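You operate a simulated robot arm through the tools that you are given. There is no shell and no other tool. Be economical: measure what you need, move in short steps, check, and stop when the job is done.

You run a simulated robot arm. Do the job below in one go: nothing can be reset, and whatever is moved stays where it is left.

TASK
Charge the two controllers in the dock and switch the strip on.
Fine: blue in place 1, green in place 2, grips to the room; pull the GAME plug while the strip is off and stand it on the cabinet top.

Only the result counts: the job must be done as asked and must still hold three seconds after the hand-in. Knocking over, shifting, dropping, spilling or breaking anything else fails it.

THE ROBOT
A 7-joint arm with a two-finger parallel gripper, fixed in place. Base frame: the origin is at the foot of the arm, x ahead of it, y to its left, z up; the work surface is at about z = 70. Units: cm, rad, N and s.
With the tool pointing down near the work surface it reaches from about 14 to 66 cm from the base axis. Its first joint turns from -1.152 to 1.152 rad. Payload 2.4 kg.
The TCP is the grasp point between the finger pads, 3 cm short of the fingertips. In the tool frame z runs along the fingers and y along their closing line. The gripper opens to 9.4 cm. The fingers are 2.8 cm wide and 1 cm thick; the gripper's body (5 by 9.6 cm) begins 5.5 cm behind the TCP.
Orientation is that of the tool frame in the base frame, as [roll, pitch, yaw] about the fixed x, y, z axes, in that order (R = Rz(yaw) Ry(pitch) Rx(roll)). With the fingers straight down and closing along the base's y, the tool's x points along the base's -x, its y along +y and its z along -z.

THE INTERFACE
- The arm moves only by the tool servo_tool. Its argument "rows" is a list of rows, each an object (a shift or turn left out is 0, a gripper value left out holds the last) with "xyz": the shift along the base's x, y, z in mm, a list of three; "delta_rot": the turn, a rotation vector about the base's x, y, z in rad, a list of three; "fingers": the gripper command, from -1 (fully open) to 1 (shut), values between in proportion. In form: [{"xyz": [dx, dy, dz], "delta_rot": [wx, wy, wz], "fingers": fingers}, ...]. A call has 1 to 10 rows; each row shifts and turns the commanded pose from where the row before left it. Rows are played at 5 a second. More than 5 cm and 0.15 rad between two rows, or a gripper value outside its range, and nothing of the call is played. A pose out of reach is approached as far as the arm can. The call stops where the force on the tool passes 90 N (or 10 N more than at its start, if that is more) or the arm is blocked; 0.2 s more then pass. Each finger travels about 15.3 cm/s and halts on what it meets, pressing with about 42 N; the grip force reading is that of the motor and also rises with nothing between the fingers. The clock runs only during rows and for 0.2 s after the last one: add rows that do not move to give the fingers time. It gives the time, the measured TCP pose, the force on the tool (base axes), the opening and the grip force at its end, in the units of the frame above (readings bear some noise).
- Cameras (640 x 400 px; columns grow to the right, rows downward): "scene" is fixed at [4.05, 48.01, 143.63]; the picture's right is [-0.69, -0.72, 0.00], its down [-0.46, 0.44, -0.77] and it looks along [0.56, -0.54, -0.63] (base axes); focal length 369 px, centre (320, 200). "wrist" rides on the gripper at [7.6, 1.4, -10.3] in the tool frame; the picture's right is [-0.18, 0.98, 0.00], its down [-0.75, -0.14, -0.64] and it looks along [-0.63, -0.12, 0.77] (tool axes); focal length 243 px, centre (320, 200). There is no depth. A picture from a camera that has moved, and an enlarged one, comes with that camera's place and axes in the base frame and with its lens.
- get_image(camera): a new picture of that camera. No time passes.
- inspect(camera, box): a new picture of the part [left, top, right, bottom] of that camera's present view, enlarged. No time passes.
- sign_off(): hands the job in; it is judged then, once.

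Work in short steps. Places have to be worked out from the pictures, the camera data and where the tool is seen: move nearer, look again, correct. Check each grasp and each placing, and mend what went wrong. You have 120 turns and 64 pictures in all, those below and enlarged ones among them. Open the gripper and draw the arm clear of the work before you hand the job in, unless the task says otherwise; then end with one line.

The tools are called as a command line: name --argument value ..., lists and objects as JSON in quotes. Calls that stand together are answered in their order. servo_tool: Moves the arm, as the interface text tells. Its arguments: {"type":"object","properties":{"rows":{"type":"array"}},"required":["rows"]} The other tools are called the same way: get_image (camera) takes a picture; inspect (camera, box) takes an enlarged picture of a part of a camera's view; sign_off () hands the job in.

At the start:

```text
time: 0.0
tcp_pos: [38.11, -15.71, 101.93]
orientation: [-3.14, 0.0, 3.141]
contact_force: [0.3, -0.4, -0.3]
gripper_width: 9.4
grasp_force: 0.1
```

scene: 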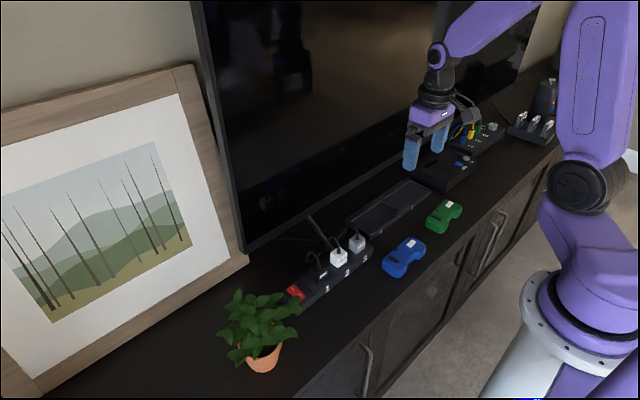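
wrist: 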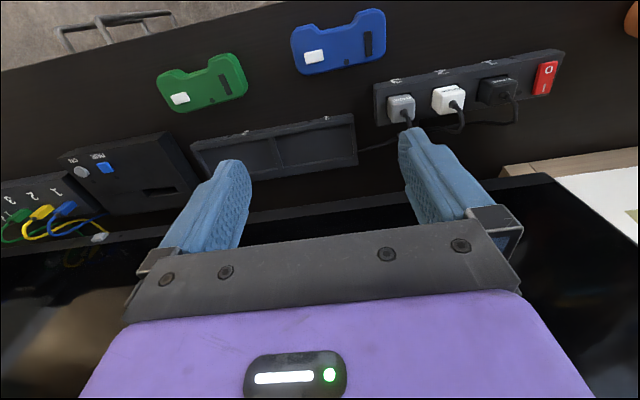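

I start with enlarged views of the strip, the dock and the controllers.

inspect --camera "scene" --box '[260, 170, 480, 310]'

inspect --camera "wrist" --box '[360, 40, 580, 180]'

inspect --camera "wrist" --box '[140, 0, 400, 190]'

inspect --camera "scene" --box '[400, 80, 580, 200]'

```text
2.86 times, centred on (370, 240) of scene
camera zoom: at [4.05, 48.01, 143.63], right [-0.69, -0.72, 0.0], down [-0.46, 0.44, -0.77], along [0.56, -0.54, -0.63], focal length 1055 px, centre (177, 86)
```

zoom: 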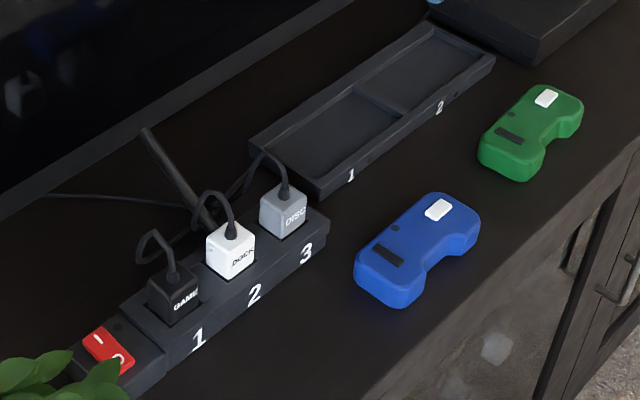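

```text
2.86 times, centred on (470, 110) of wrist
camera zoom: at [30.52, -14.37, 112.2], right [0.18, 0.98, 0.0], down [0.75, -0.14, 0.64], along [0.63, -0.12, -0.77], focal length 693 px, centre (-109, 457)
```

zoom: 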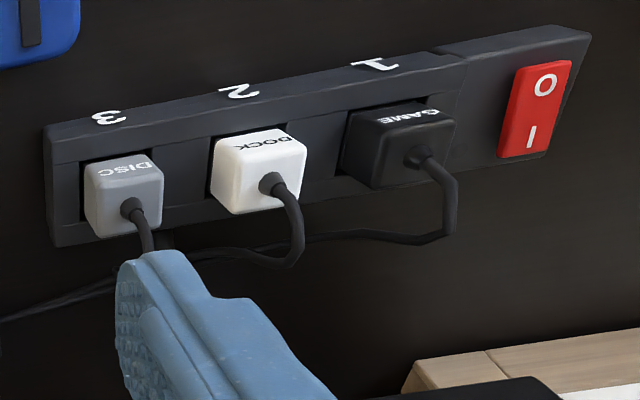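

```text
2.11 times, centred on (270, 95) of wrist
camera zoom: at [30.52, -14.37, 112.2], right [0.18, 0.98, 0.0], down [0.75, -0.14, 0.64], along [0.63, -0.12, -0.77], focal length 511 px, centre (425, 421)
```

zoom: 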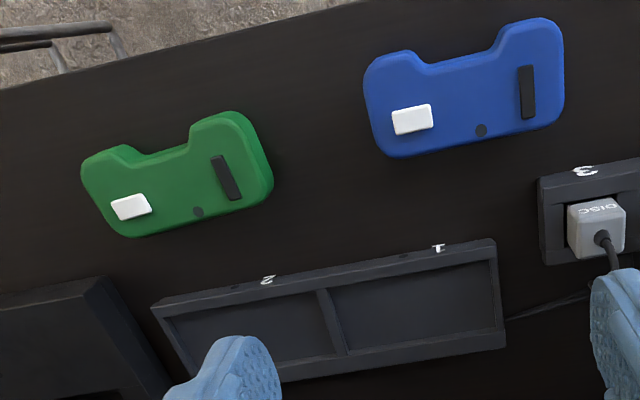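

```text
3.33 times, centred on (490, 140) of scene
camera zoom: at [4.05, 48.01, 143.63], right [-0.69, -0.72, 0.0], down [-0.46, 0.44, -0.77], along [0.56, -0.54, -0.63], focal length 1231 px, centre (-247, 400)
```

zoom: 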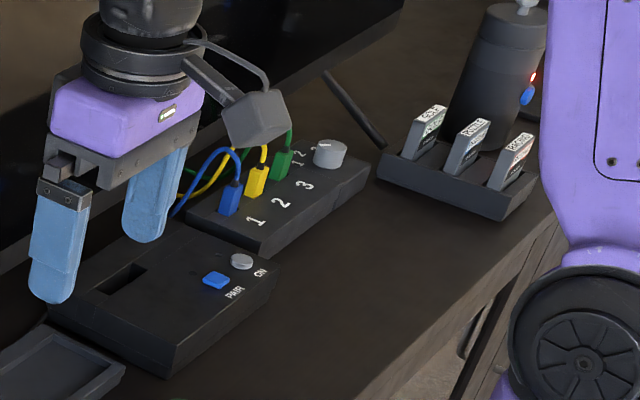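

The cabinet runs along base y and the room is at -x. The strip sits near x≈45 with GAME at y≈8.5 and the switch at y≈15.7, and the dock covers x 46–56, y -41 to -12. I move above the strip for a closer look.

servo_tool --rows '[{"xyz": [0, 40, -15]}, {"xyz": [0, 40, -15]}, {"xyz": [-5, 40, -15]}, {"xyz": [-5, 40, -15]}, {"xyz": [0, 40, -15]}, {"xyz": [0, 40, -15]}, {}]'

get_image --camera "wrist"

inspect --camera "scene" --box '[340, 140, 480, 230]'

```text
time: 1.6
tcp_pos: [37.18, 8.34, 92.93]
orientation: [-3.14, 0.0, 3.14]
contact_force: [0.0, 0.3, -0.6]
gripper_width: 9.39
grasp_force: 0.1
```

```text
57 pictures are left
camera wrist: at [29.62, 9.67, 103.2], right [0.19, 0.98, 0.0], down [0.75, -0.14, 0.64], along [0.63, -0.12, -0.77], focal length 243 px, centre (320, 200)
```

wrist: 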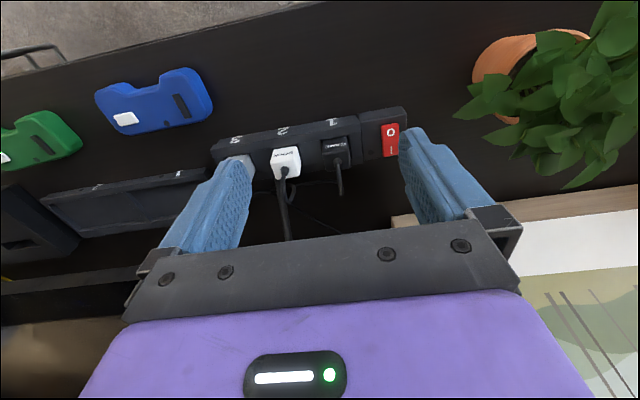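

```text
4.44 times, centred on (410, 185) of scene
camera zoom: at [4.05, 48.01, 143.63], right [-0.69, -0.72, 0.0], down [-0.46, 0.44, -0.77], along [0.56, -0.54, -0.63], focal length 1642 px, centre (-80, 267)
```

zoom: 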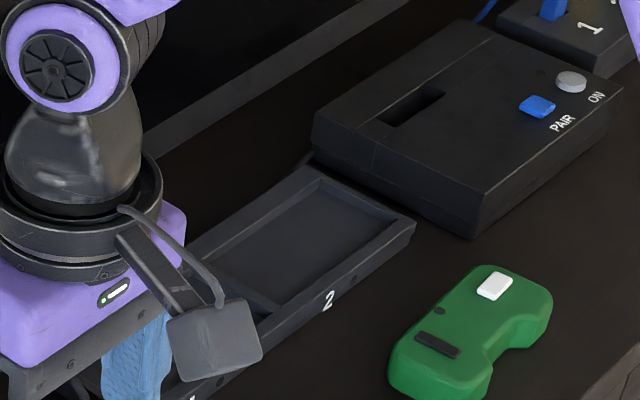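

inspect --camera "wrist" --box '[260, 90, 420, 190]'

```text
4.00 times, centred on (340, 140) of wrist
camera zoom: at [29.62, 9.67, 103.2], right [0.19, 0.98, 0.0], down [0.75, -0.14, 0.64], along [0.63, -0.12, -0.77], focal length 970 px, centre (240, 440)
```

zoom: 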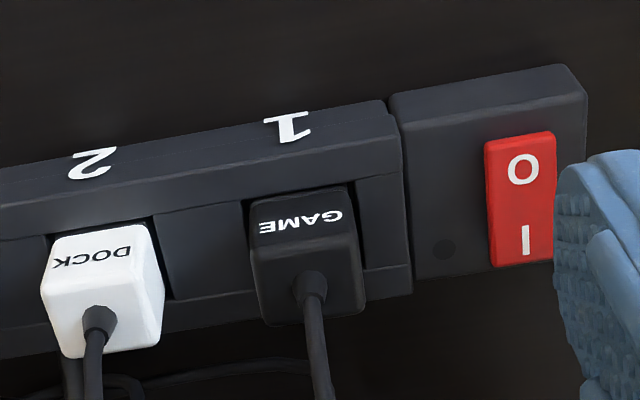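

The strip's lamp looks dark. I check the rocker's tilt from the scene camera.

inspect --camera "scene" --box '[270, 260, 350, 310]'

```text
8.00 times, centred on (310, 285) of scene
camera zoom: at [4.05, 48.01, 143.63], right [-0.69, -0.72, 0.0], down [-0.46, 0.44, -0.77], along [0.56, -0.54, -0.63], focal length 2955 px, centre (400, -480)
```

zoom: 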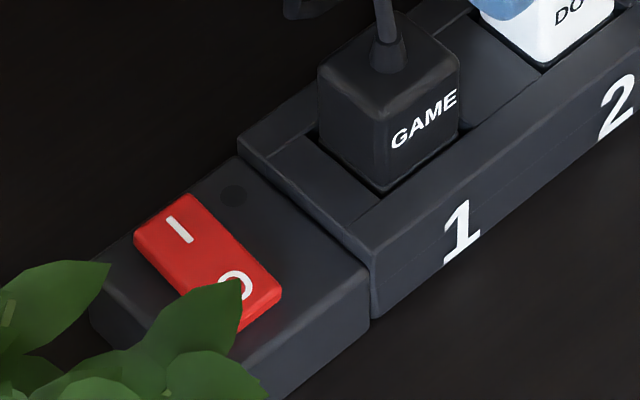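

The lamp is dark, so I judge the strip to be off. GAME's top centre works out at about (45.1, 8.8, 77.5). I pre-narrow the fingers to about 5.6 cm and stop above it to check.

servo_tool --rows '[{"xyz": [40, 3, 0], "fingers": -0.2}, {"xyz": [39, 2, -20]}, {"xyz": [0, 0, -30]}, {}]'

get_image --camera "wrist"

inspect --camera "scene" --box '[260, 190, 400, 310]'

```text
time: 2.6
tcp_pos: [45.15, 8.77, 87.95]
orientation: [-3.141, -0.001, 3.14]
contact_force: [-0.2, 0.0, 0.7]
gripper_width: 5.64
grasp_force: 0.1
```

```text
53 pictures are left
camera wrist: at [37.58, 10.15, 98.24], right [0.18, 0.98, 0.0], down [0.75, -0.14, 0.64], along [0.63, -0.12, -0.77], focal length 243 px, centre (320, 200)
```

wrist: 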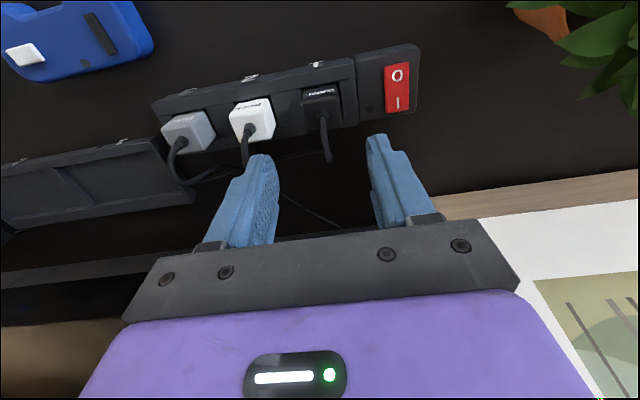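

```text
3.33 times, centred on (330, 250) of scene
camera zoom: at [4.06, 48.01, 143.63], right [-0.69, -0.72, 0.0], down [-0.46, 0.44, -0.77], along [0.56, -0.54, -0.63], focal length 1231 px, centre (287, 33)
```

zoom: 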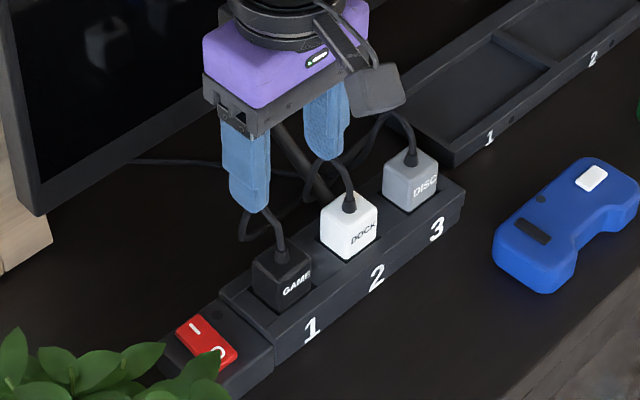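

GAME checks out at about (45, 8.9), with both fingers straddling it and clear of DOCK. I descend until the tips are just above the strip.

servo_tool --rows '[{"xyz": [0, 1, -40]}, {"xyz": [0, 0, -35]}, {"xyz": [0, 0, -20]}, {}]'

inspect --camera "scene" --box '[260, 210, 400, 310]'

inspect --camera "wrist" --box '[180, 60, 480, 260]'

```text
time: 3.6
tcp_pos: [45.01, 8.99, 78.35]
orientation: [-3.141, 0.002, 3.14]
contact_force: [-0.3, 0.9, 1.2]
gripper_width: 5.63
grasp_force: 0.1
```

```text
4.00 times, centred on (330, 260) of scene
camera zoom: at [4.05, 48.01, 143.63], right [-0.69, -0.72, 0.0], down [-0.46, 0.44, -0.77], along [0.56, -0.54, -0.63], focal length 1478 px, centre (280, -40)
```

zoom: 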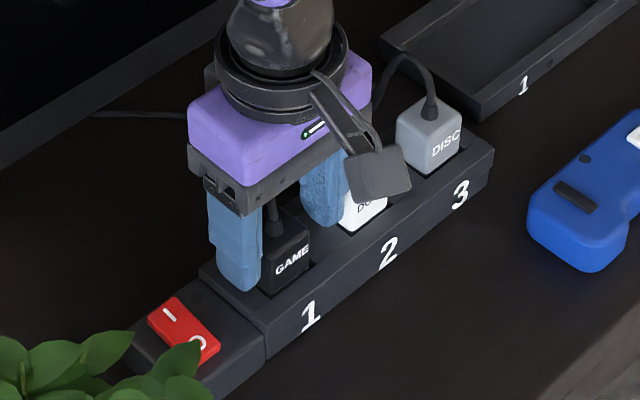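

```text
2.00 times, centred on (330, 160) of wrist
camera zoom: at [37.48, 10.22, 88.73], right [0.18, 0.98, 0.0], down [0.75, -0.14, 0.64], along [0.63, -0.12, -0.77], focal length 485 px, centre (300, 280)
```

zoom: 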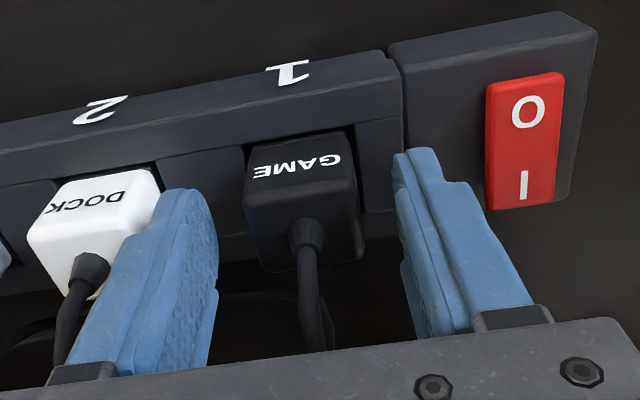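

The fingers straddle GAME and nothing is touching. I lower 4 mm and close.

servo_tool --rows '[{"xyz": [0, 0, -5]}, {"fingers": 0.2}, {"fingers": 1}, {}, {}]'

```text
time: 4.8
tcp_pos: [45.0, 8.96, 77.95]
orientation: [3.141, 0.0, 3.14]
contact_force: [0.7, 0.0, 1.5]
gripper_width: 3.25
grasp_force: 41.9
```

The grip holds at 3.25 cm, so I pull straight up slowly.

servo_tool --rows '[{"xyz": [0, 0, 8]}, {"xyz": [0, 0, 10]}, {"xyz": [0, 0, 15]}, {"xyz": [0, 0, 20]}, {}]'

inspect --camera "scene" --box '[260, 190, 400, 310]'

```text
time: 6.0
tcp_pos: [45.04, 9.06, 83.1]
orientation: [3.141, -0.001, 3.141]
contact_force: [0.5, -0.2, -1.3]
gripper_width: 3.3
grasp_force: 41.7
```

```text
3.33 times, centred on (330, 250) of scene
camera zoom: at [4.05, 48.01, 143.63], right [-0.69, -0.72, 0.0], down [-0.46, 0.44, -0.77], along [0.56, -0.54, -0.63], focal length 1231 px, centre (287, 33)
```

zoom: 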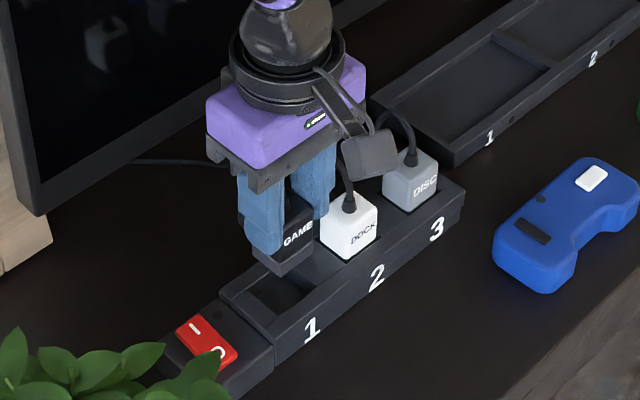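

GAME is out, with a flat-bottomed body. I carry it forward over the strip to the free top at x≈37.5 and lower most of the way.

servo_tool --rows '[{"xyz": [0, 0, 12]}, {"xyz": [-25, 0, 0]}, {"xyz": [-25, 0, 0]}, {"xyz": [-25, 0, 0]}, {"xyz": [0, 0, -30]}, {"xyz": [0, 0, -20]}, {}]'

inspect --camera "scene" --box '[260, 190, 400, 310]'

get_image --camera "wrist"

```text
time: 7.6
tcp_pos: [37.34, 9.01, 79.48]
orientation: [3.141, 0.001, -3.141]
contact_force: [-0.3, 0.2, -1.0]
gripper_width: 3.29
grasp_force: 42.0
```

```text
3.33 times, centred on (330, 250) of scene
camera zoom: at [4.06, 48.01, 143.63], right [-0.69, -0.72, 0.0], down [-0.46, 0.44, -0.77], along [0.56, -0.54, -0.63], focal length 1231 px, centre (287, 33)
```

zoom: 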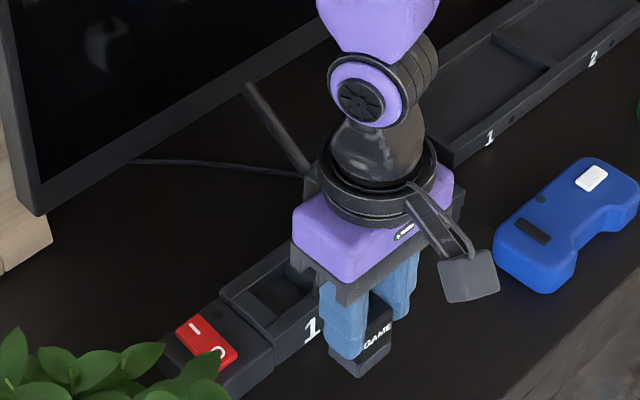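

```text
47 pictures are left
camera wrist: at [29.84, 10.29, 89.63], right [0.18, 0.98, 0.0], down [0.75, -0.14, 0.64], along [0.63, -0.12, -0.77], focal length 243 px, centre (320, 200)
```

wrist: 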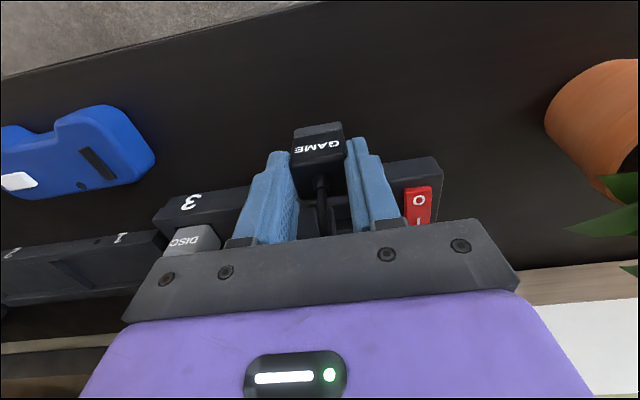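

I lower gradually, watching the force for contact with the top.

servo_tool --rows '[{"xyz": [0, 0, -15]}, {"xyz": [0, 0, -8]}, {}]'

inspect --camera "scene" --box '[280, 210, 400, 310]'

```text
time: 8.4
tcp_pos: [37.37, 8.97, 77.05]
orientation: [-3.141, -0.001, 3.141]
contact_force: [-0.2, 0.4, -0.4]
gripper_width: 3.27
grasp_force: 41.9
```

```text
4.00 times, centred on (340, 260) of scene
camera zoom: at [4.06, 48.01, 143.63], right [-0.69, -0.72, 0.0], down [-0.46, 0.44, -0.77], along [0.56, -0.54, -0.63], focal length 1478 px, centre (240, -40)
```

zoom: 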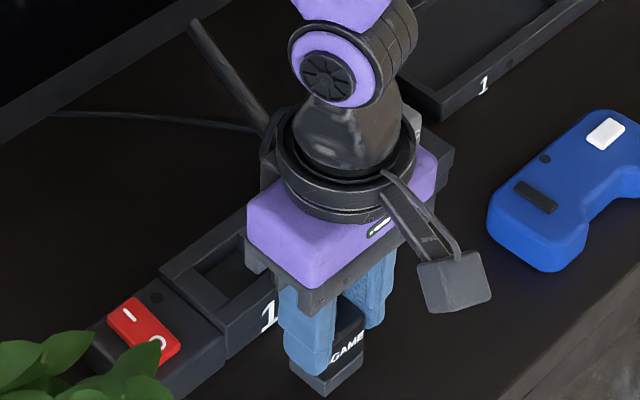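

The plug bottom still appears to be about 2 cm above the top, so I continue in small steps.

servo_tool --rows '[{"xyz": [0, 0, -8]}, {"xyz": [0, 0, -4]}, {}]'

servo_tool --rows '[{"xyz": [0, 0, -3]}, {"xyz": [0, 0, -2]}, {}]'

```text
time: 9.2
tcp_pos: [37.46, 8.81, 76.07]
orientation: [3.141, 0.001, -3.141]
contact_force: [-2.3, -1.0, 16.8]
gripper_width: 3.26
grasp_force: 42.2
```

```text
time: 10.0
tcp_pos: [37.55, 8.95, 75.41]
orientation: [-3.141, 0.001, 3.141]
contact_force: [0.6, -1.3, 32.0]
gripper_width: 3.28
grasp_force: 41.3
```

Contact is made, so I relax the push before releasing.

servo_tool --rows '[{"xyz": [0, 0, 3]}, {}]'

inspect --camera "scene" --box '[300, 220, 400, 310]'

```text
time: 10.6
tcp_pos: [37.5, 8.85, 75.74]
orientation: [3.141, -0.003, -3.141]
contact_force: [0.5, -0.1, -0.7]
gripper_width: 3.28
grasp_force: 41.6
```

```text
4.44 times, centred on (350, 265) of scene
camera zoom: at [4.06, 48.01, 143.63], right [-0.69, -0.72, 0.0], down [-0.46, 0.44, -0.77], along [0.56, -0.54, -0.63], focal length 1642 px, centre (187, -89)
```

zoom: 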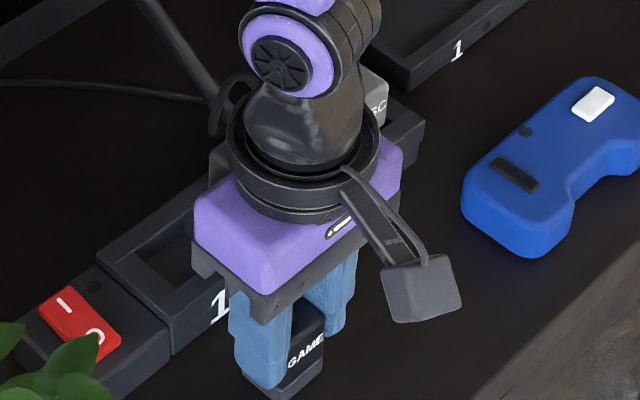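

Force is back to zero at the point of contact. I lower 1 mm, open a little, then rise.

servo_tool --rows '[{"xyz": [0, 0, -1]}, {"fingers": 0.1}, {"fingers": -0.1}, {}, {"xyz": [0, 0, 20]}, {"xyz": [0, 0, 40]}, {"xyz": [0, 0, 40]}, {}]'

inspect --camera "scene" --box '[280, 210, 400, 310]'

get_image --camera "wrist"

```text
time: 12.4
tcp_pos: [37.63, 8.91, 85.68]
orientation: [3.141, 0.0, 3.139]
contact_force: [0.1, -0.5, -0.8]
gripper_width: 5.18
grasp_force: 0.1
```

```text
4.00 times, centred on (340, 260) of scene
camera zoom: at [4.05, 48.01, 143.63], right [-0.69, -0.72, 0.0], down [-0.46, 0.44, -0.77], along [0.56, -0.54, -0.63], focal length 1478 px, centre (240, -40)
```

zoom: 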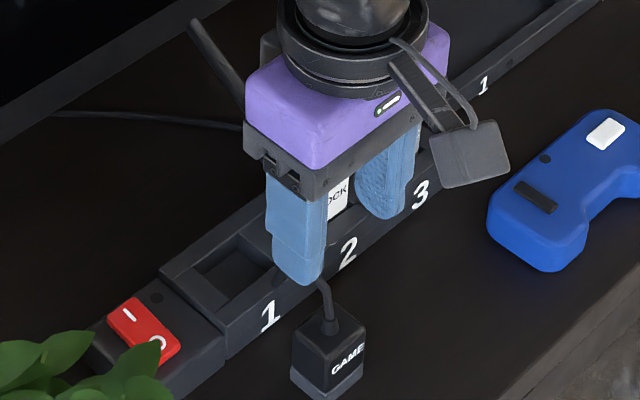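

```text
43 pictures are left
camera wrist: at [30.0, 10.27, 95.93], right [0.18, 0.98, 0.0], down [0.75, -0.14, 0.64], along [0.63, -0.12, -0.77], focal length 243 px, centre (320, 200)
```

wrist: 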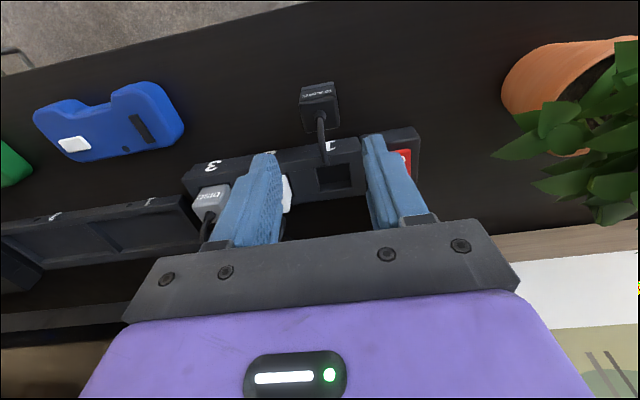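

GAME stands upright on its own. Next I look at the dock bays from above with the fingers open.

servo_tool --rows '[{"xyz": [0, 0, 45], "fingers": -1}, {"xyz": [10, -45, 45]}, {"xyz": [15, -45, 0]}, {"xyz": [15, -45, 0]}, {"xyz": [15, -45, 0]}, {"xyz": [15, -45, 0]}, {"xyz": [15, -45, 0]}, {"xyz": [0, -45, 0]}, {"xyz": [0, -35, 0]}, {}]'

get_image --camera "wrist"

inspect --camera "scene" --box '[300, 140, 480, 310]'

```text
refused: row 2 steps farther than a row can; nothing moved
```

```text
42 pictures are left
camera wrist: at [30.0, 10.27, 95.93], right [0.18, 0.98, 0.0], down [0.75, -0.14, 0.64], along [0.63, -0.12, -0.77], focal length 243 px, centre (320, 200)
```

wrist: 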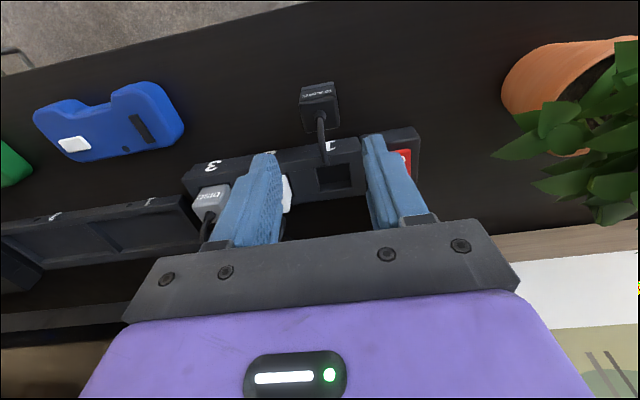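

```text
2.35 times, centred on (390, 225) of scene
camera zoom: at [4.05, 48.01, 143.63], right [-0.69, -0.72, 0.0], down [-0.46, 0.44, -0.77], along [0.56, -0.54, -0.63], focal length 869 px, centre (155, 141)
```

zoom: 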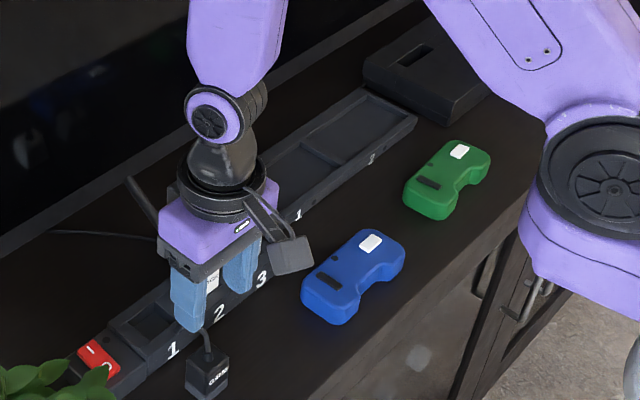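

The step limit applies to the whole vector and nothing moved, so I retry with shorter rows.

servo_tool --rows '[{"xyz": [0, 0, 45], "fingers": -1}, {"xyz": [0, -25, 40]}, {"xyz": [12, -46, 0]}, {"xyz": [12, -46, 0]}, {"xyz": [12, -46, 0]}, {"xyz": [12, -46, 0]}, {"xyz": [12, -46, 0]}, {"xyz": [12, -46, 0]}, {"xyz": [12, -46, 0]}, {}]'

get_image --camera "wrist"

```text
time: 14.6
tcp_pos: [45.82, -25.89, 94.34]
orientation: [-3.141, 0.0, -3.141]
contact_force: [0.1, 0.3, 0.5]
gripper_width: 9.41
grasp_force: 0.0
```

```text
40 pictures are left
camera wrist: at [38.26, -24.59, 104.54], right [0.18, 0.98, 0.0], down [0.75, -0.14, 0.64], along [0.63, -0.12, -0.77], focal length 243 px, centre (320, 200)
```

wrist: 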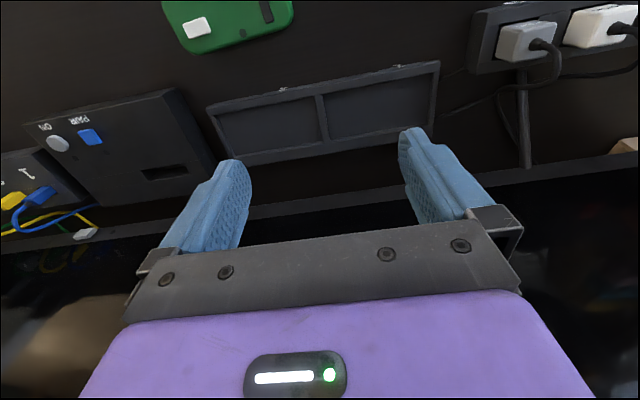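

inspect --camera "wrist" --box '[195, 45, 455, 205]'

```text
2.46 times, centred on (325, 125) of wrist
camera zoom: at [38.26, -24.59, 104.54], right [0.18, 0.98, 0.0], down [0.75, -0.14, 0.64], along [0.63, -0.12, -0.77], focal length 597 px, centre (308, 385)
```

zoom: 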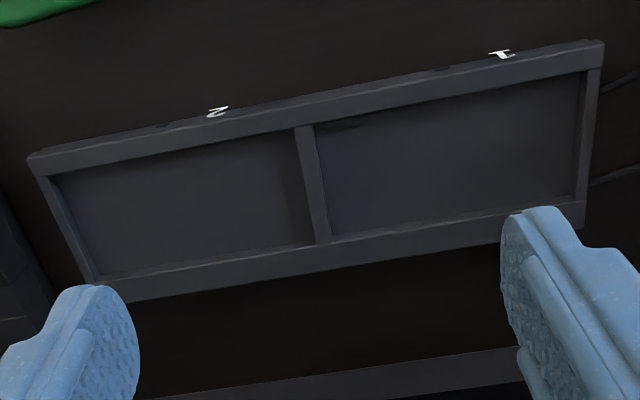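

The bay openings come out at x 47.8–54.4, with place 1 at y -26.2 to -12.4 and place 2 at y -40.6 to -27.1, about 6.6 by 13.6 cm each. The controllers are too wide for a y grip, so I turn the tool 90° to close along x while moving above blue.

servo_tool --rows '[{"xyz": [-10, 13, 0], "delta_rot": [0, 0, 0.149]}, {"xyz": [-10, 13, 0], "delta_rot": [0, 0, 0.149]}, {"xyz": [-10, 13, 0], "delta_rot": [0, 0, 0.149]}, {"xyz": [-10, 13, 0], "delta_rot": [0, 0, 0.149]}, {"xyz": [-10, 13, 0], "delta_rot": [0, 0, 0.149]}, {"xyz": [-10, 13, 0], "delta_rot": [0, 0, 0.149]}, {"xyz": [-10, 13, 0], "delta_rot": [0, 0, 0.149]}, {"xyz": [-10, 13, 0], "delta_rot": [0, 0, 0.149]}, {"xyz": [-10, 13, 0], "delta_rot": [0, 0, 0.149]}, {"xyz": [-6, 13, 0], "delta_rot": [0, 0, 0.149]}]'

servo_tool --rows '[{"delta_rot": [0, 0, 0.081]}, {}]'

get_image --camera "wrist"

get_image --camera "scene"

```text
time: 16.8
tcp_pos: [36.23, -12.72, 94.15]
orientation: [-3.141, 0.0, -1.65]
contact_force: [0.6, 1.2, 0.7]
gripper_width: 9.39
grasp_force: 0.0
```

```text
time: 17.4
tcp_pos: [36.19, -12.86, 94.13]
orientation: [3.141, 0.001, -1.57]
contact_force: [-0.1, -1.0, 0.0]
gripper_width: 9.4
grasp_force: 0.0
```

```text
38 pictures are left
camera wrist: at [34.92, -20.51, 104.41], right [-0.98, 0.18, 0.0], down [0.14, 0.75, 0.64], along [0.12, 0.63, -0.77], focal length 243 px, centre (320, 200)
```

wrist: 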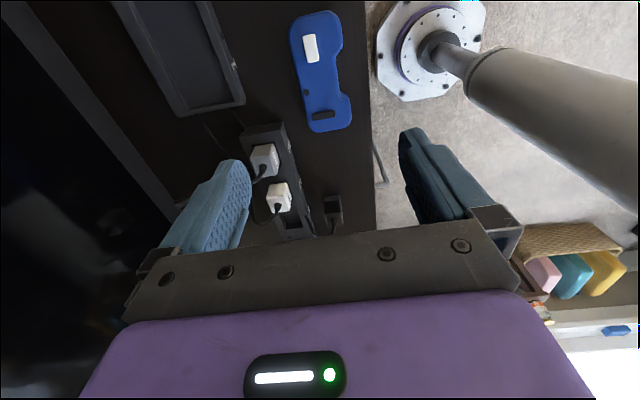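

```text
37 pictures are left
```

scene: 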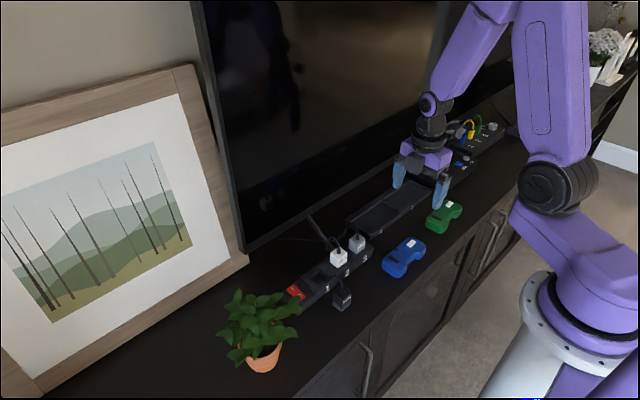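

The turn is fine and the gripper is above blue. I zoom in to measure it from here.

inspect --camera "wrist" --box '[220, 0, 420, 150]'

```text
2.67 times, centred on (320, 75) of wrist
camera zoom: at [34.92, -20.51, 104.41], right [-0.98, 0.18, 0.0], down [0.14, 0.75, 0.64], along [0.12, 0.63, -0.77], focal length 647 px, centre (320, 533)
```

zoom: 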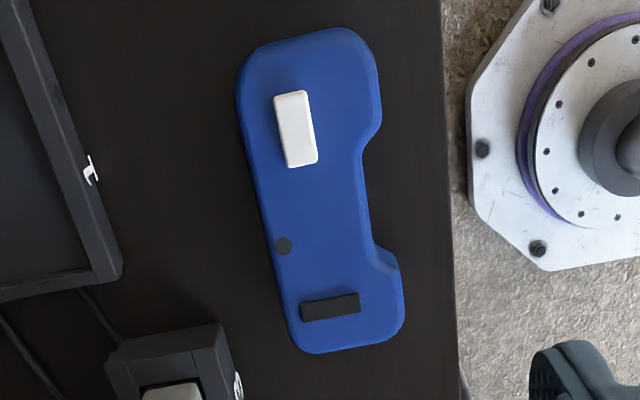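

Blue spans x 33.1–38.95 and y -19.3 to -6, with its notch face at x≈34.2 near y -12.9. I descend at (36.6, -12.9) and stop with the tips about 1.3 cm above the top.

servo_tool --rows '[{"xyz": [4, 0, -45]}, {"xyz": [0, 0, -45]}, {"xyz": [0, 0, -45]}, {"xyz": [0, 0, -30]}, {"xyz": [0, 0, -20]}, {"xyz": [0, 0, -10]}, {}, {}]'

get_image --camera "wrist"

inspect --camera "scene" --box '[350, 190, 470, 290]'

```text
time: 19.2
tcp_pos: [36.71, -12.73, 74.57]
orientation: [-3.141, -0.001, -1.572]
contact_force: [-0.5, 0.6, -0.1]
gripper_width: 9.39
grasp_force: 0.1
```

```text
35 pictures are left
camera wrist: at [35.3, -20.52, 84.84], right [-0.98, 0.18, 0.0], down [0.14, 0.75, 0.64], along [0.12, 0.63, -0.77], focal length 243 px, centre (320, 200)
```

wrist: 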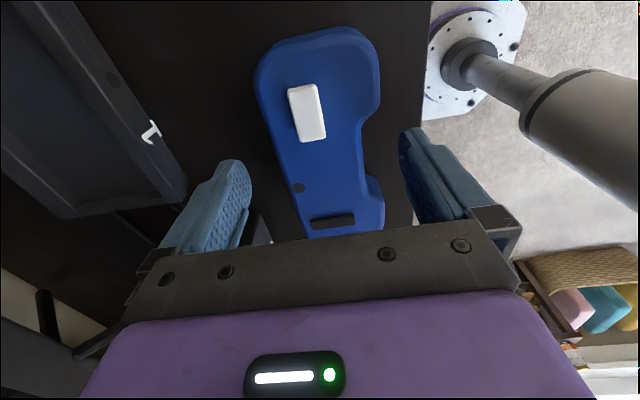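

```text
4.00 times, centred on (410, 240) of scene
camera zoom: at [4.05, 48.01, 143.63], right [-0.69, -0.72, 0.0], down [-0.46, 0.44, -0.77], along [0.56, -0.54, -0.63], focal length 1478 px, centre (-40, 40)
```

zoom: 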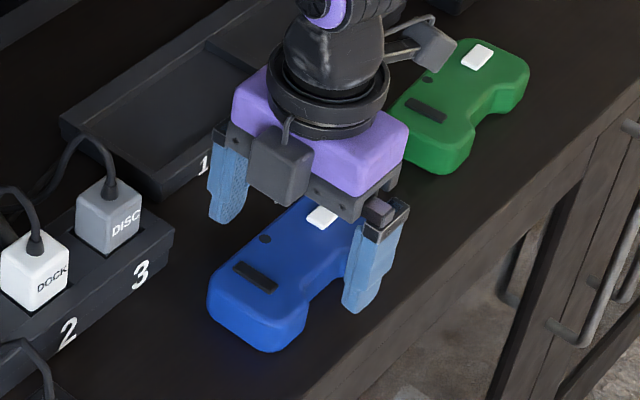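

The fingers are beside the notch and the back edge with the tips near z 71.5. I close.

servo_tool --rows '[{"xyz": [0, 0, -2], "fingers": -0.4}, {"fingers": 0}, {"fingers": 0.5}, {}, {}]'

servo_tool --rows '[{"fingers": 1}, {}, {"xyz": [0, 0, 20]}, {"xyz": [0, 0, 35]}, {}]'

inspect --camera "scene" --box '[350, 170, 470, 270]'

inspect --camera "wrist" --box '[200, 20, 440, 250]'

```text
time: 20.4
tcp_pos: [36.57, -12.83, 74.34]
orientation: [-3.141, -0.001, -1.57]
contact_force: [-1.1, 0.0, 2.3]
gripper_width: 4.84
grasp_force: 41.9
```

```text
time: 21.6
tcp_pos: [36.69, -12.83, 79.96]
orientation: [3.141, -0.001, -1.571]
contact_force: [0.7, 0.5, -1.7]
gripper_width: 4.86
grasp_force: 41.8
```

```text
4.00 times, centred on (410, 220) of scene
camera zoom: at [4.06, 48.01, 143.63], right [-0.69, -0.72, 0.0], down [-0.46, 0.44, -0.77], along [0.56, -0.54, -0.63], focal length 1478 px, centre (-40, 120)
```

zoom: 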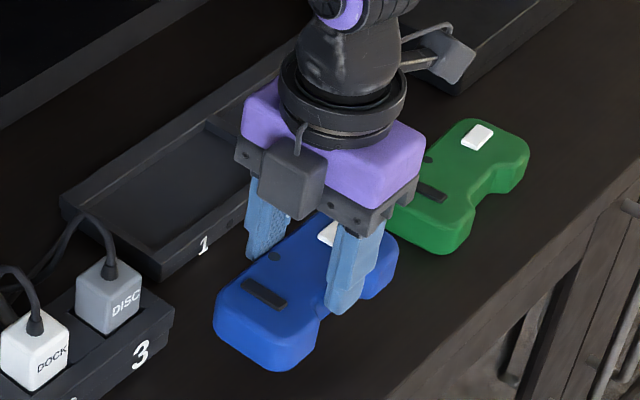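

```text
1.74 times, centred on (320, 135) of wrist
camera zoom: at [35.36, -20.54, 90.16], right [-0.98, 0.18, 0.0], down [0.14, 0.75, 0.64], along [0.12, 0.63, -0.77], focal length 422 px, centre (320, 313)
```

zoom: 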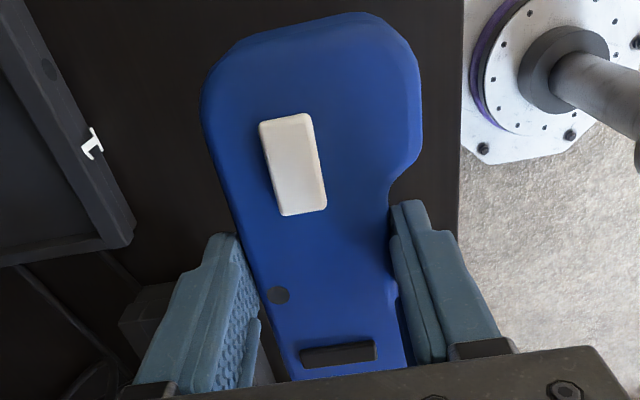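

Blue is held level, with its body centre about 0.5 cm roomward of the TCP. I shift in y first, then part-way over the dock, and look for TV clearance and alignment.

servo_tool --rows '[{"xyz": [0, -33, 30]}, {"xyz": [0, -33, 10]}, {"xyz": [35, 0, 0]}, {"xyz": [35, 0, 0]}, {"xyz": [35, 0, 0]}, {}]'

get_image --camera "wrist"

get_image --camera "scene"

```text
time: 23.0
tcp_pos: [47.07, -19.37, 83.96]
orientation: [-3.141, 0.0, -1.571]
contact_force: [-0.6, -0.3, -1.5]
gripper_width: 4.87
grasp_force: 42.1
```

```text
31 pictures are left
camera wrist: at [45.77, -27.08, 94.12], right [-0.98, 0.18, 0.0], down [0.14, 0.75, 0.64], along [0.12, 0.63, -0.77], focal length 243 px, centre (320, 200)
```

wrist: 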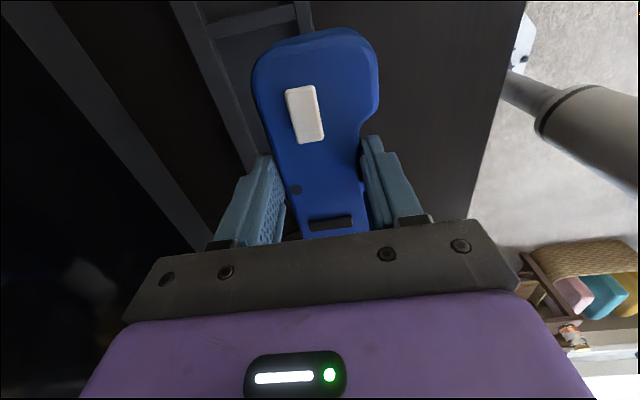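

```text
30 pictures are left
```

scene: 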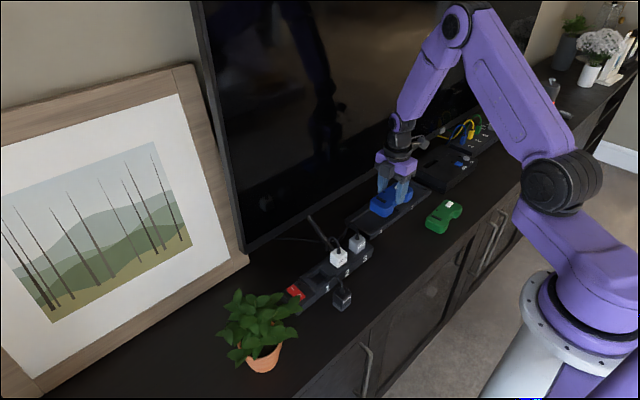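

The TV looks a few cm behind the gripper's reach. I move over the bay in small steps and look again.

servo_tool --rows '[{"xyz": [20, 0, 0]}, {"xyz": [15, 0, 0]}, {"xyz": [10, 0, -10]}, {"xyz": [0, 0, -20]}, {}]'

get_image --camera "wrist"

inspect --camera "scene" --box '[330, 140, 450, 240]'

```text
time: 24.2
tcp_pos: [51.67, -19.38, 80.86]
orientation: [3.14, 0.001, -1.57]
contact_force: [0.2, -0.6, -1.5]
gripper_width: 4.83
grasp_force: 41.9
```

```text
29 pictures are left
camera wrist: at [50.37, -27.13, 91.2], right [-0.98, 0.18, 0.0], down [0.14, 0.75, 0.64], along [0.12, 0.63, -0.77], focal length 243 px, centre (320, 200)
```

wrist: 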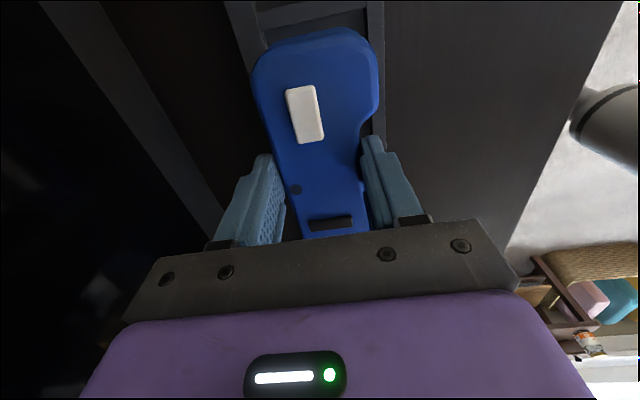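

```text
4.00 times, centred on (390, 190) of scene
camera zoom: at [4.06, 48.01, 143.63], right [-0.69, -0.72, 0.0], down [-0.46, 0.44, -0.77], along [0.56, -0.54, -0.63], focal length 1478 px, centre (40, 240)
```

zoom: 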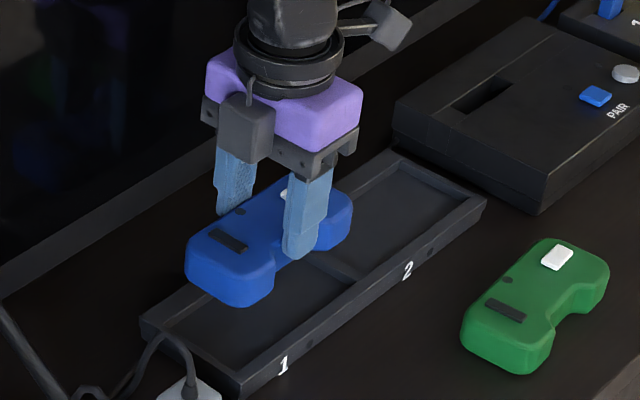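

I zoom in to compare the bay rims with the controller edges.

inspect --camera "wrist" --box '[200, 0, 440, 150]'

```text
2.67 times, centred on (320, 75) of wrist
camera zoom: at [50.37, -27.13, 91.2], right [-0.98, 0.18, 0.0], down [0.14, 0.75, 0.64], along [0.12, 0.63, -0.77], focal length 647 px, centre (320, 533)
```

zoom: 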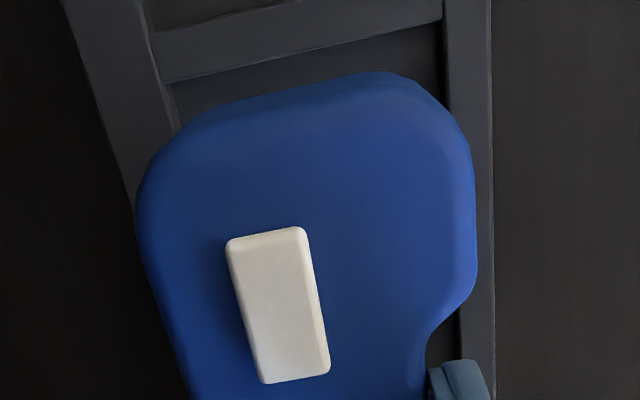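

The bay centre is x 51.03, y about -19.28, so blue needs roughly -1.4 mm in x and +1 mm in y. I correct and lower toward the rim.

servo_tool --rows '[{"xyz": [-1.4, 1, -15]}, {"xyz": [0, 0, -15]}, {"xyz": [0, 0, -8]}, {}]'

inspect --camera "scene" --box '[330, 160, 450, 250]'

inspect --camera "wrist" --box '[200, 0, 440, 150]'

```text
time: 25.2
tcp_pos: [51.43, -19.25, 77.21]
orientation: [-3.14, 0.001, -1.571]
contact_force: [-0.4, -0.3, -2.3]
gripper_width: 4.85
grasp_force: 41.8
```

```text
4.44 times, centred on (390, 205) of scene
camera zoom: at [4.06, 48.01, 143.63], right [-0.69, -0.72, 0.0], down [-0.46, 0.44, -0.77], along [0.56, -0.54, -0.63], focal length 1642 px, centre (9, 178)
```

zoom: 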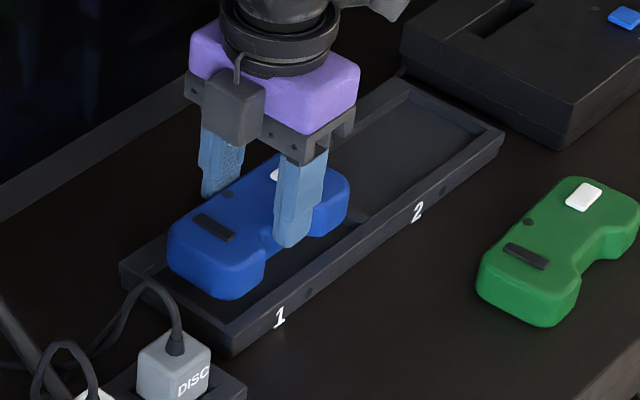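

```text
2.67 times, centred on (320, 75) of wrist
camera zoom: at [50.17, -27.0, 87.43], right [-0.98, 0.18, 0.0], down [0.14, 0.75, 0.64], along [0.12, 0.63, -0.77], focal length 647 px, centre (320, 533)
```

zoom: 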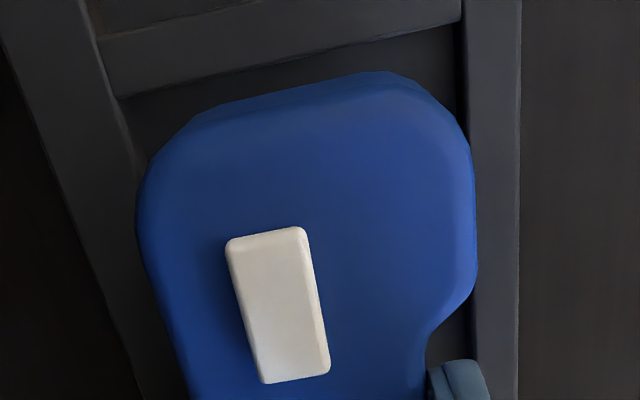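

Blue is hovering just above the rim, with slightly less gap on the divider side. I shift +2 mm in y and lower into the bay.

servo_tool --rows '[{"xyz": [0, 2, -5]}, {"xyz": [0, 0, -6]}, {"xyz": [0, 0, -4]}, {}]'

```text
time: 26.2
tcp_pos: [51.55, -19.24, 75.79]
orientation: [-3.142, 0.0, -1.57]
contact_force: [-5.9, 1.6, 18.1]
gripper_width: 4.84
grasp_force: 42.0
```

inspect --camera "scene" --box '[330, 160, 450, 250]'

inspect --camera "wrist" --box '[200, 0, 440, 150]'

```text
4.44 times, centred on (390, 205) of scene
camera zoom: at [4.01, 48.02, 143.63], right [-0.69, -0.72, 0.0], down [-0.46, 0.44, -0.77], along [0.56, -0.54, -0.63], focal length 1642 px, centre (9, 178)
```

zoom: 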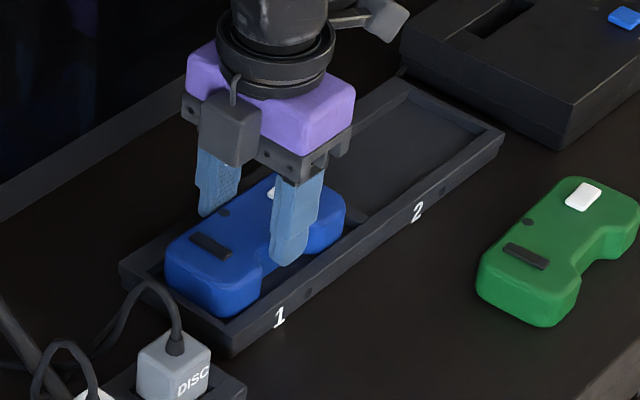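

```text
2.67 times, centred on (320, 75) of wrist
camera zoom: at [50.13, -26.84, 85.98], right [-0.98, 0.18, 0.0], down [0.14, 0.75, 0.64], along [0.12, 0.63, -0.77], focal length 647 px, centre (320, 533)
```

zoom: 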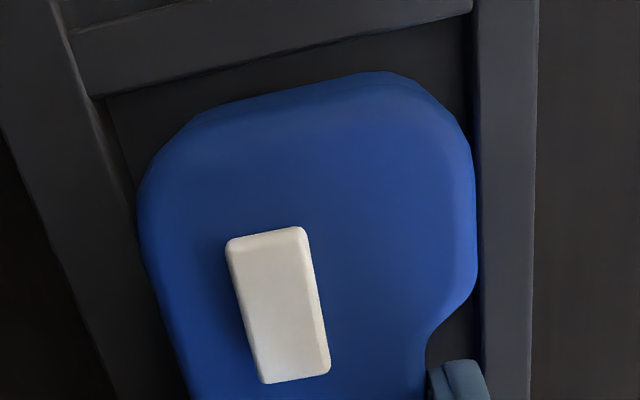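

All sides show a 2–4 mm gap, and the 18 N upward force fits contact with the bay floor. I release in place and rise.

servo_tool --rows '[{"xyz": [0, 0, 1]}, {"fingers": 0.0}, {"fingers": -0.15}, {"fingers": -0.3}, {"xyz": [0, 0, 20]}, {"xyz": [0, 0, 40]}, {"xyz": [0, 0, 40]}, {}]'

inspect --camera "scene" --box '[330, 160, 450, 250]'

get_image --camera "wrist"

```text
time: 28.0
tcp_pos: [51.33, -18.98, 85.68]
orientation: [-3.141, -0.001, -1.57]
contact_force: [0.2, 0.2, 0.1]
gripper_width: 6.14
grasp_force: 0.1
```

```text
4.44 times, centred on (390, 205) of scene
camera zoom: at [4.05, 48.01, 143.63], right [-0.69, -0.72, 0.0], down [-0.46, 0.44, -0.77], along [0.56, -0.54, -0.63], focal length 1642 px, centre (9, 178)
```

zoom: 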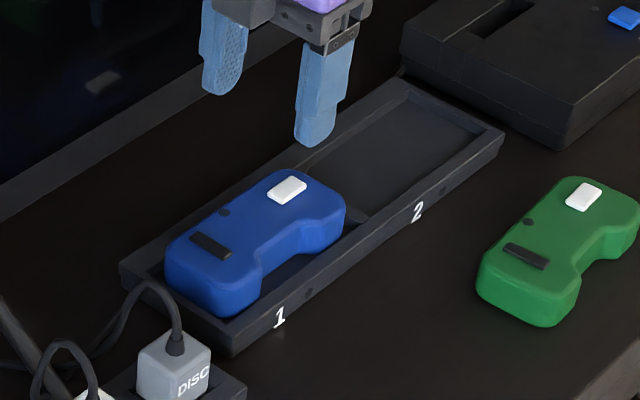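

```text
21 pictures are left
camera wrist: at [50.12, -26.79, 96.04], right [-0.98, 0.18, 0.0], down [0.14, 0.75, 0.64], along [0.12, 0.63, -0.77], focal length 243 px, centre (320, 200)
```

wrist: 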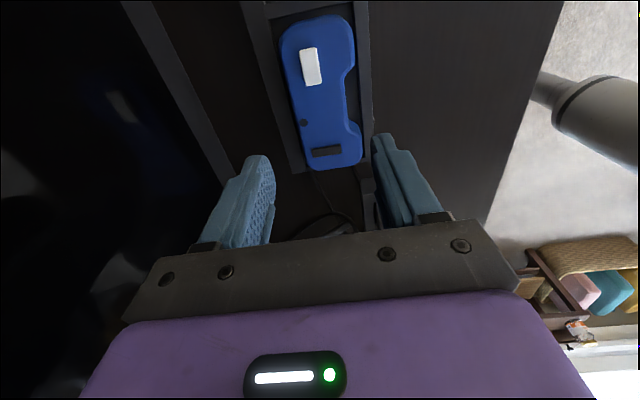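

I take one close check of the seating in place 1.

inspect --camera "wrist" --box '[240, 0, 400, 190]'

```text
2.11 times, centred on (320, 95) of wrist
camera zoom: at [50.12, -26.79, 96.04], right [-0.98, 0.18, 0.0], down [0.14, 0.75, 0.64], along [0.12, 0.63, -0.77], focal length 511 px, centre (320, 421)
```

zoom: 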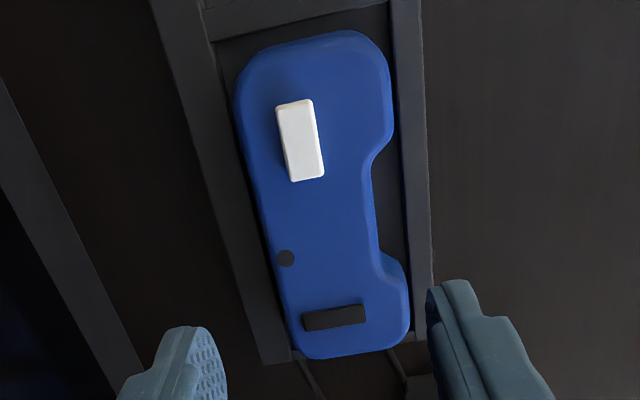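

Blue sits level inside place 1. Next I go above green, open up, and measure it.

servo_tool --rows '[{"xyz": [0, 0, 40], "fingers": -1}, {"xyz": [0, 0, 40]}, {"xyz": [-35, -35, 0]}, {"xyz": [-35, -35, 0]}, {"xyz": [-35, -35, 0]}, {"xyz": [-35, -35, 0]}, {"xyz": [0, -8, 0]}, {}]'

inspect --camera "wrist" --box '[200, 0, 440, 170]'

```text
time: 29.8
tcp_pos: [37.52, -33.93, 93.88]
orientation: [3.141, -0.001, -1.571]
contact_force: [0.8, -0.1, -0.1]
gripper_width: 9.41
grasp_force: 0.0
```

```text
2.35 times, centred on (320, 85) of wrist
camera zoom: at [36.17, -41.66, 104.06], right [-0.98, 0.18, 0.0], down [0.14, 0.75, 0.64], along [0.12, 0.63, -0.77], focal length 571 px, centre (320, 471)
```

zoom: 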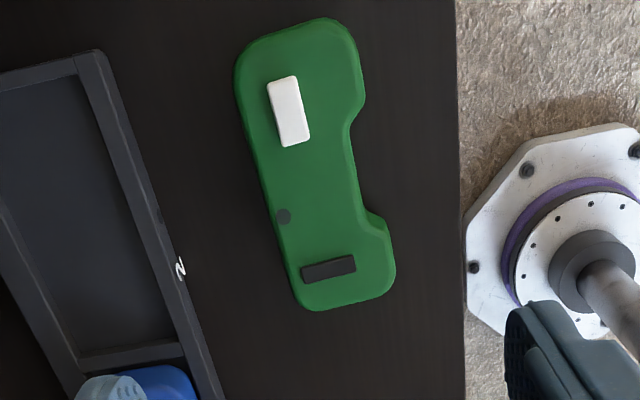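

Green is yawed about +0.08 rad, centred near (37.5, -34.1) with its grip line at x≈38. I match the yaw and descend to the same grip height as blue.

servo_tool --rows '[{"xyz": [5, -4, -45], "delta_rot": [0, 0, 0.08]}, {"xyz": [0, 0, -45]}, {"xyz": [0, 0, -45]}, {"xyz": [0, 0, -30]}, {"xyz": [0, 0, -20]}, {"xyz": [0, 0, -10]}, {}, {}]'

get_image --camera "wrist"

```text
time: 31.6
tcp_pos: [38.1, -34.28, 74.18]
orientation: [3.141, 0.0, -1.492]
contact_force: [0.7, -1.1, 0.6]
gripper_width: 9.39
grasp_force: 0.1
```

```text
18 pictures are left
camera wrist: at [37.31, -42.07, 84.48], right [-0.99, 0.1, 0.0], down [0.08, 0.76, 0.64], along [0.07, 0.64, -0.77], focal length 243 px, centre (320, 200)
```

wrist: 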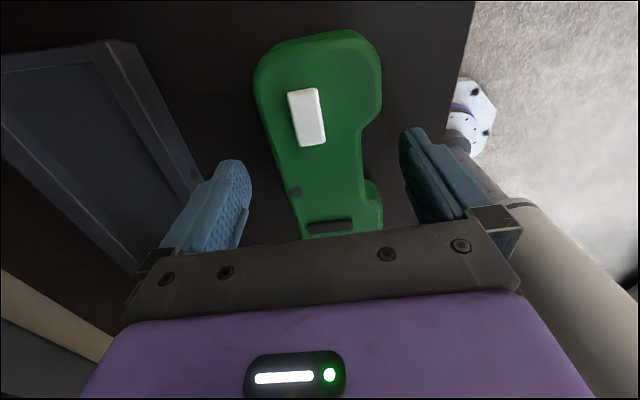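

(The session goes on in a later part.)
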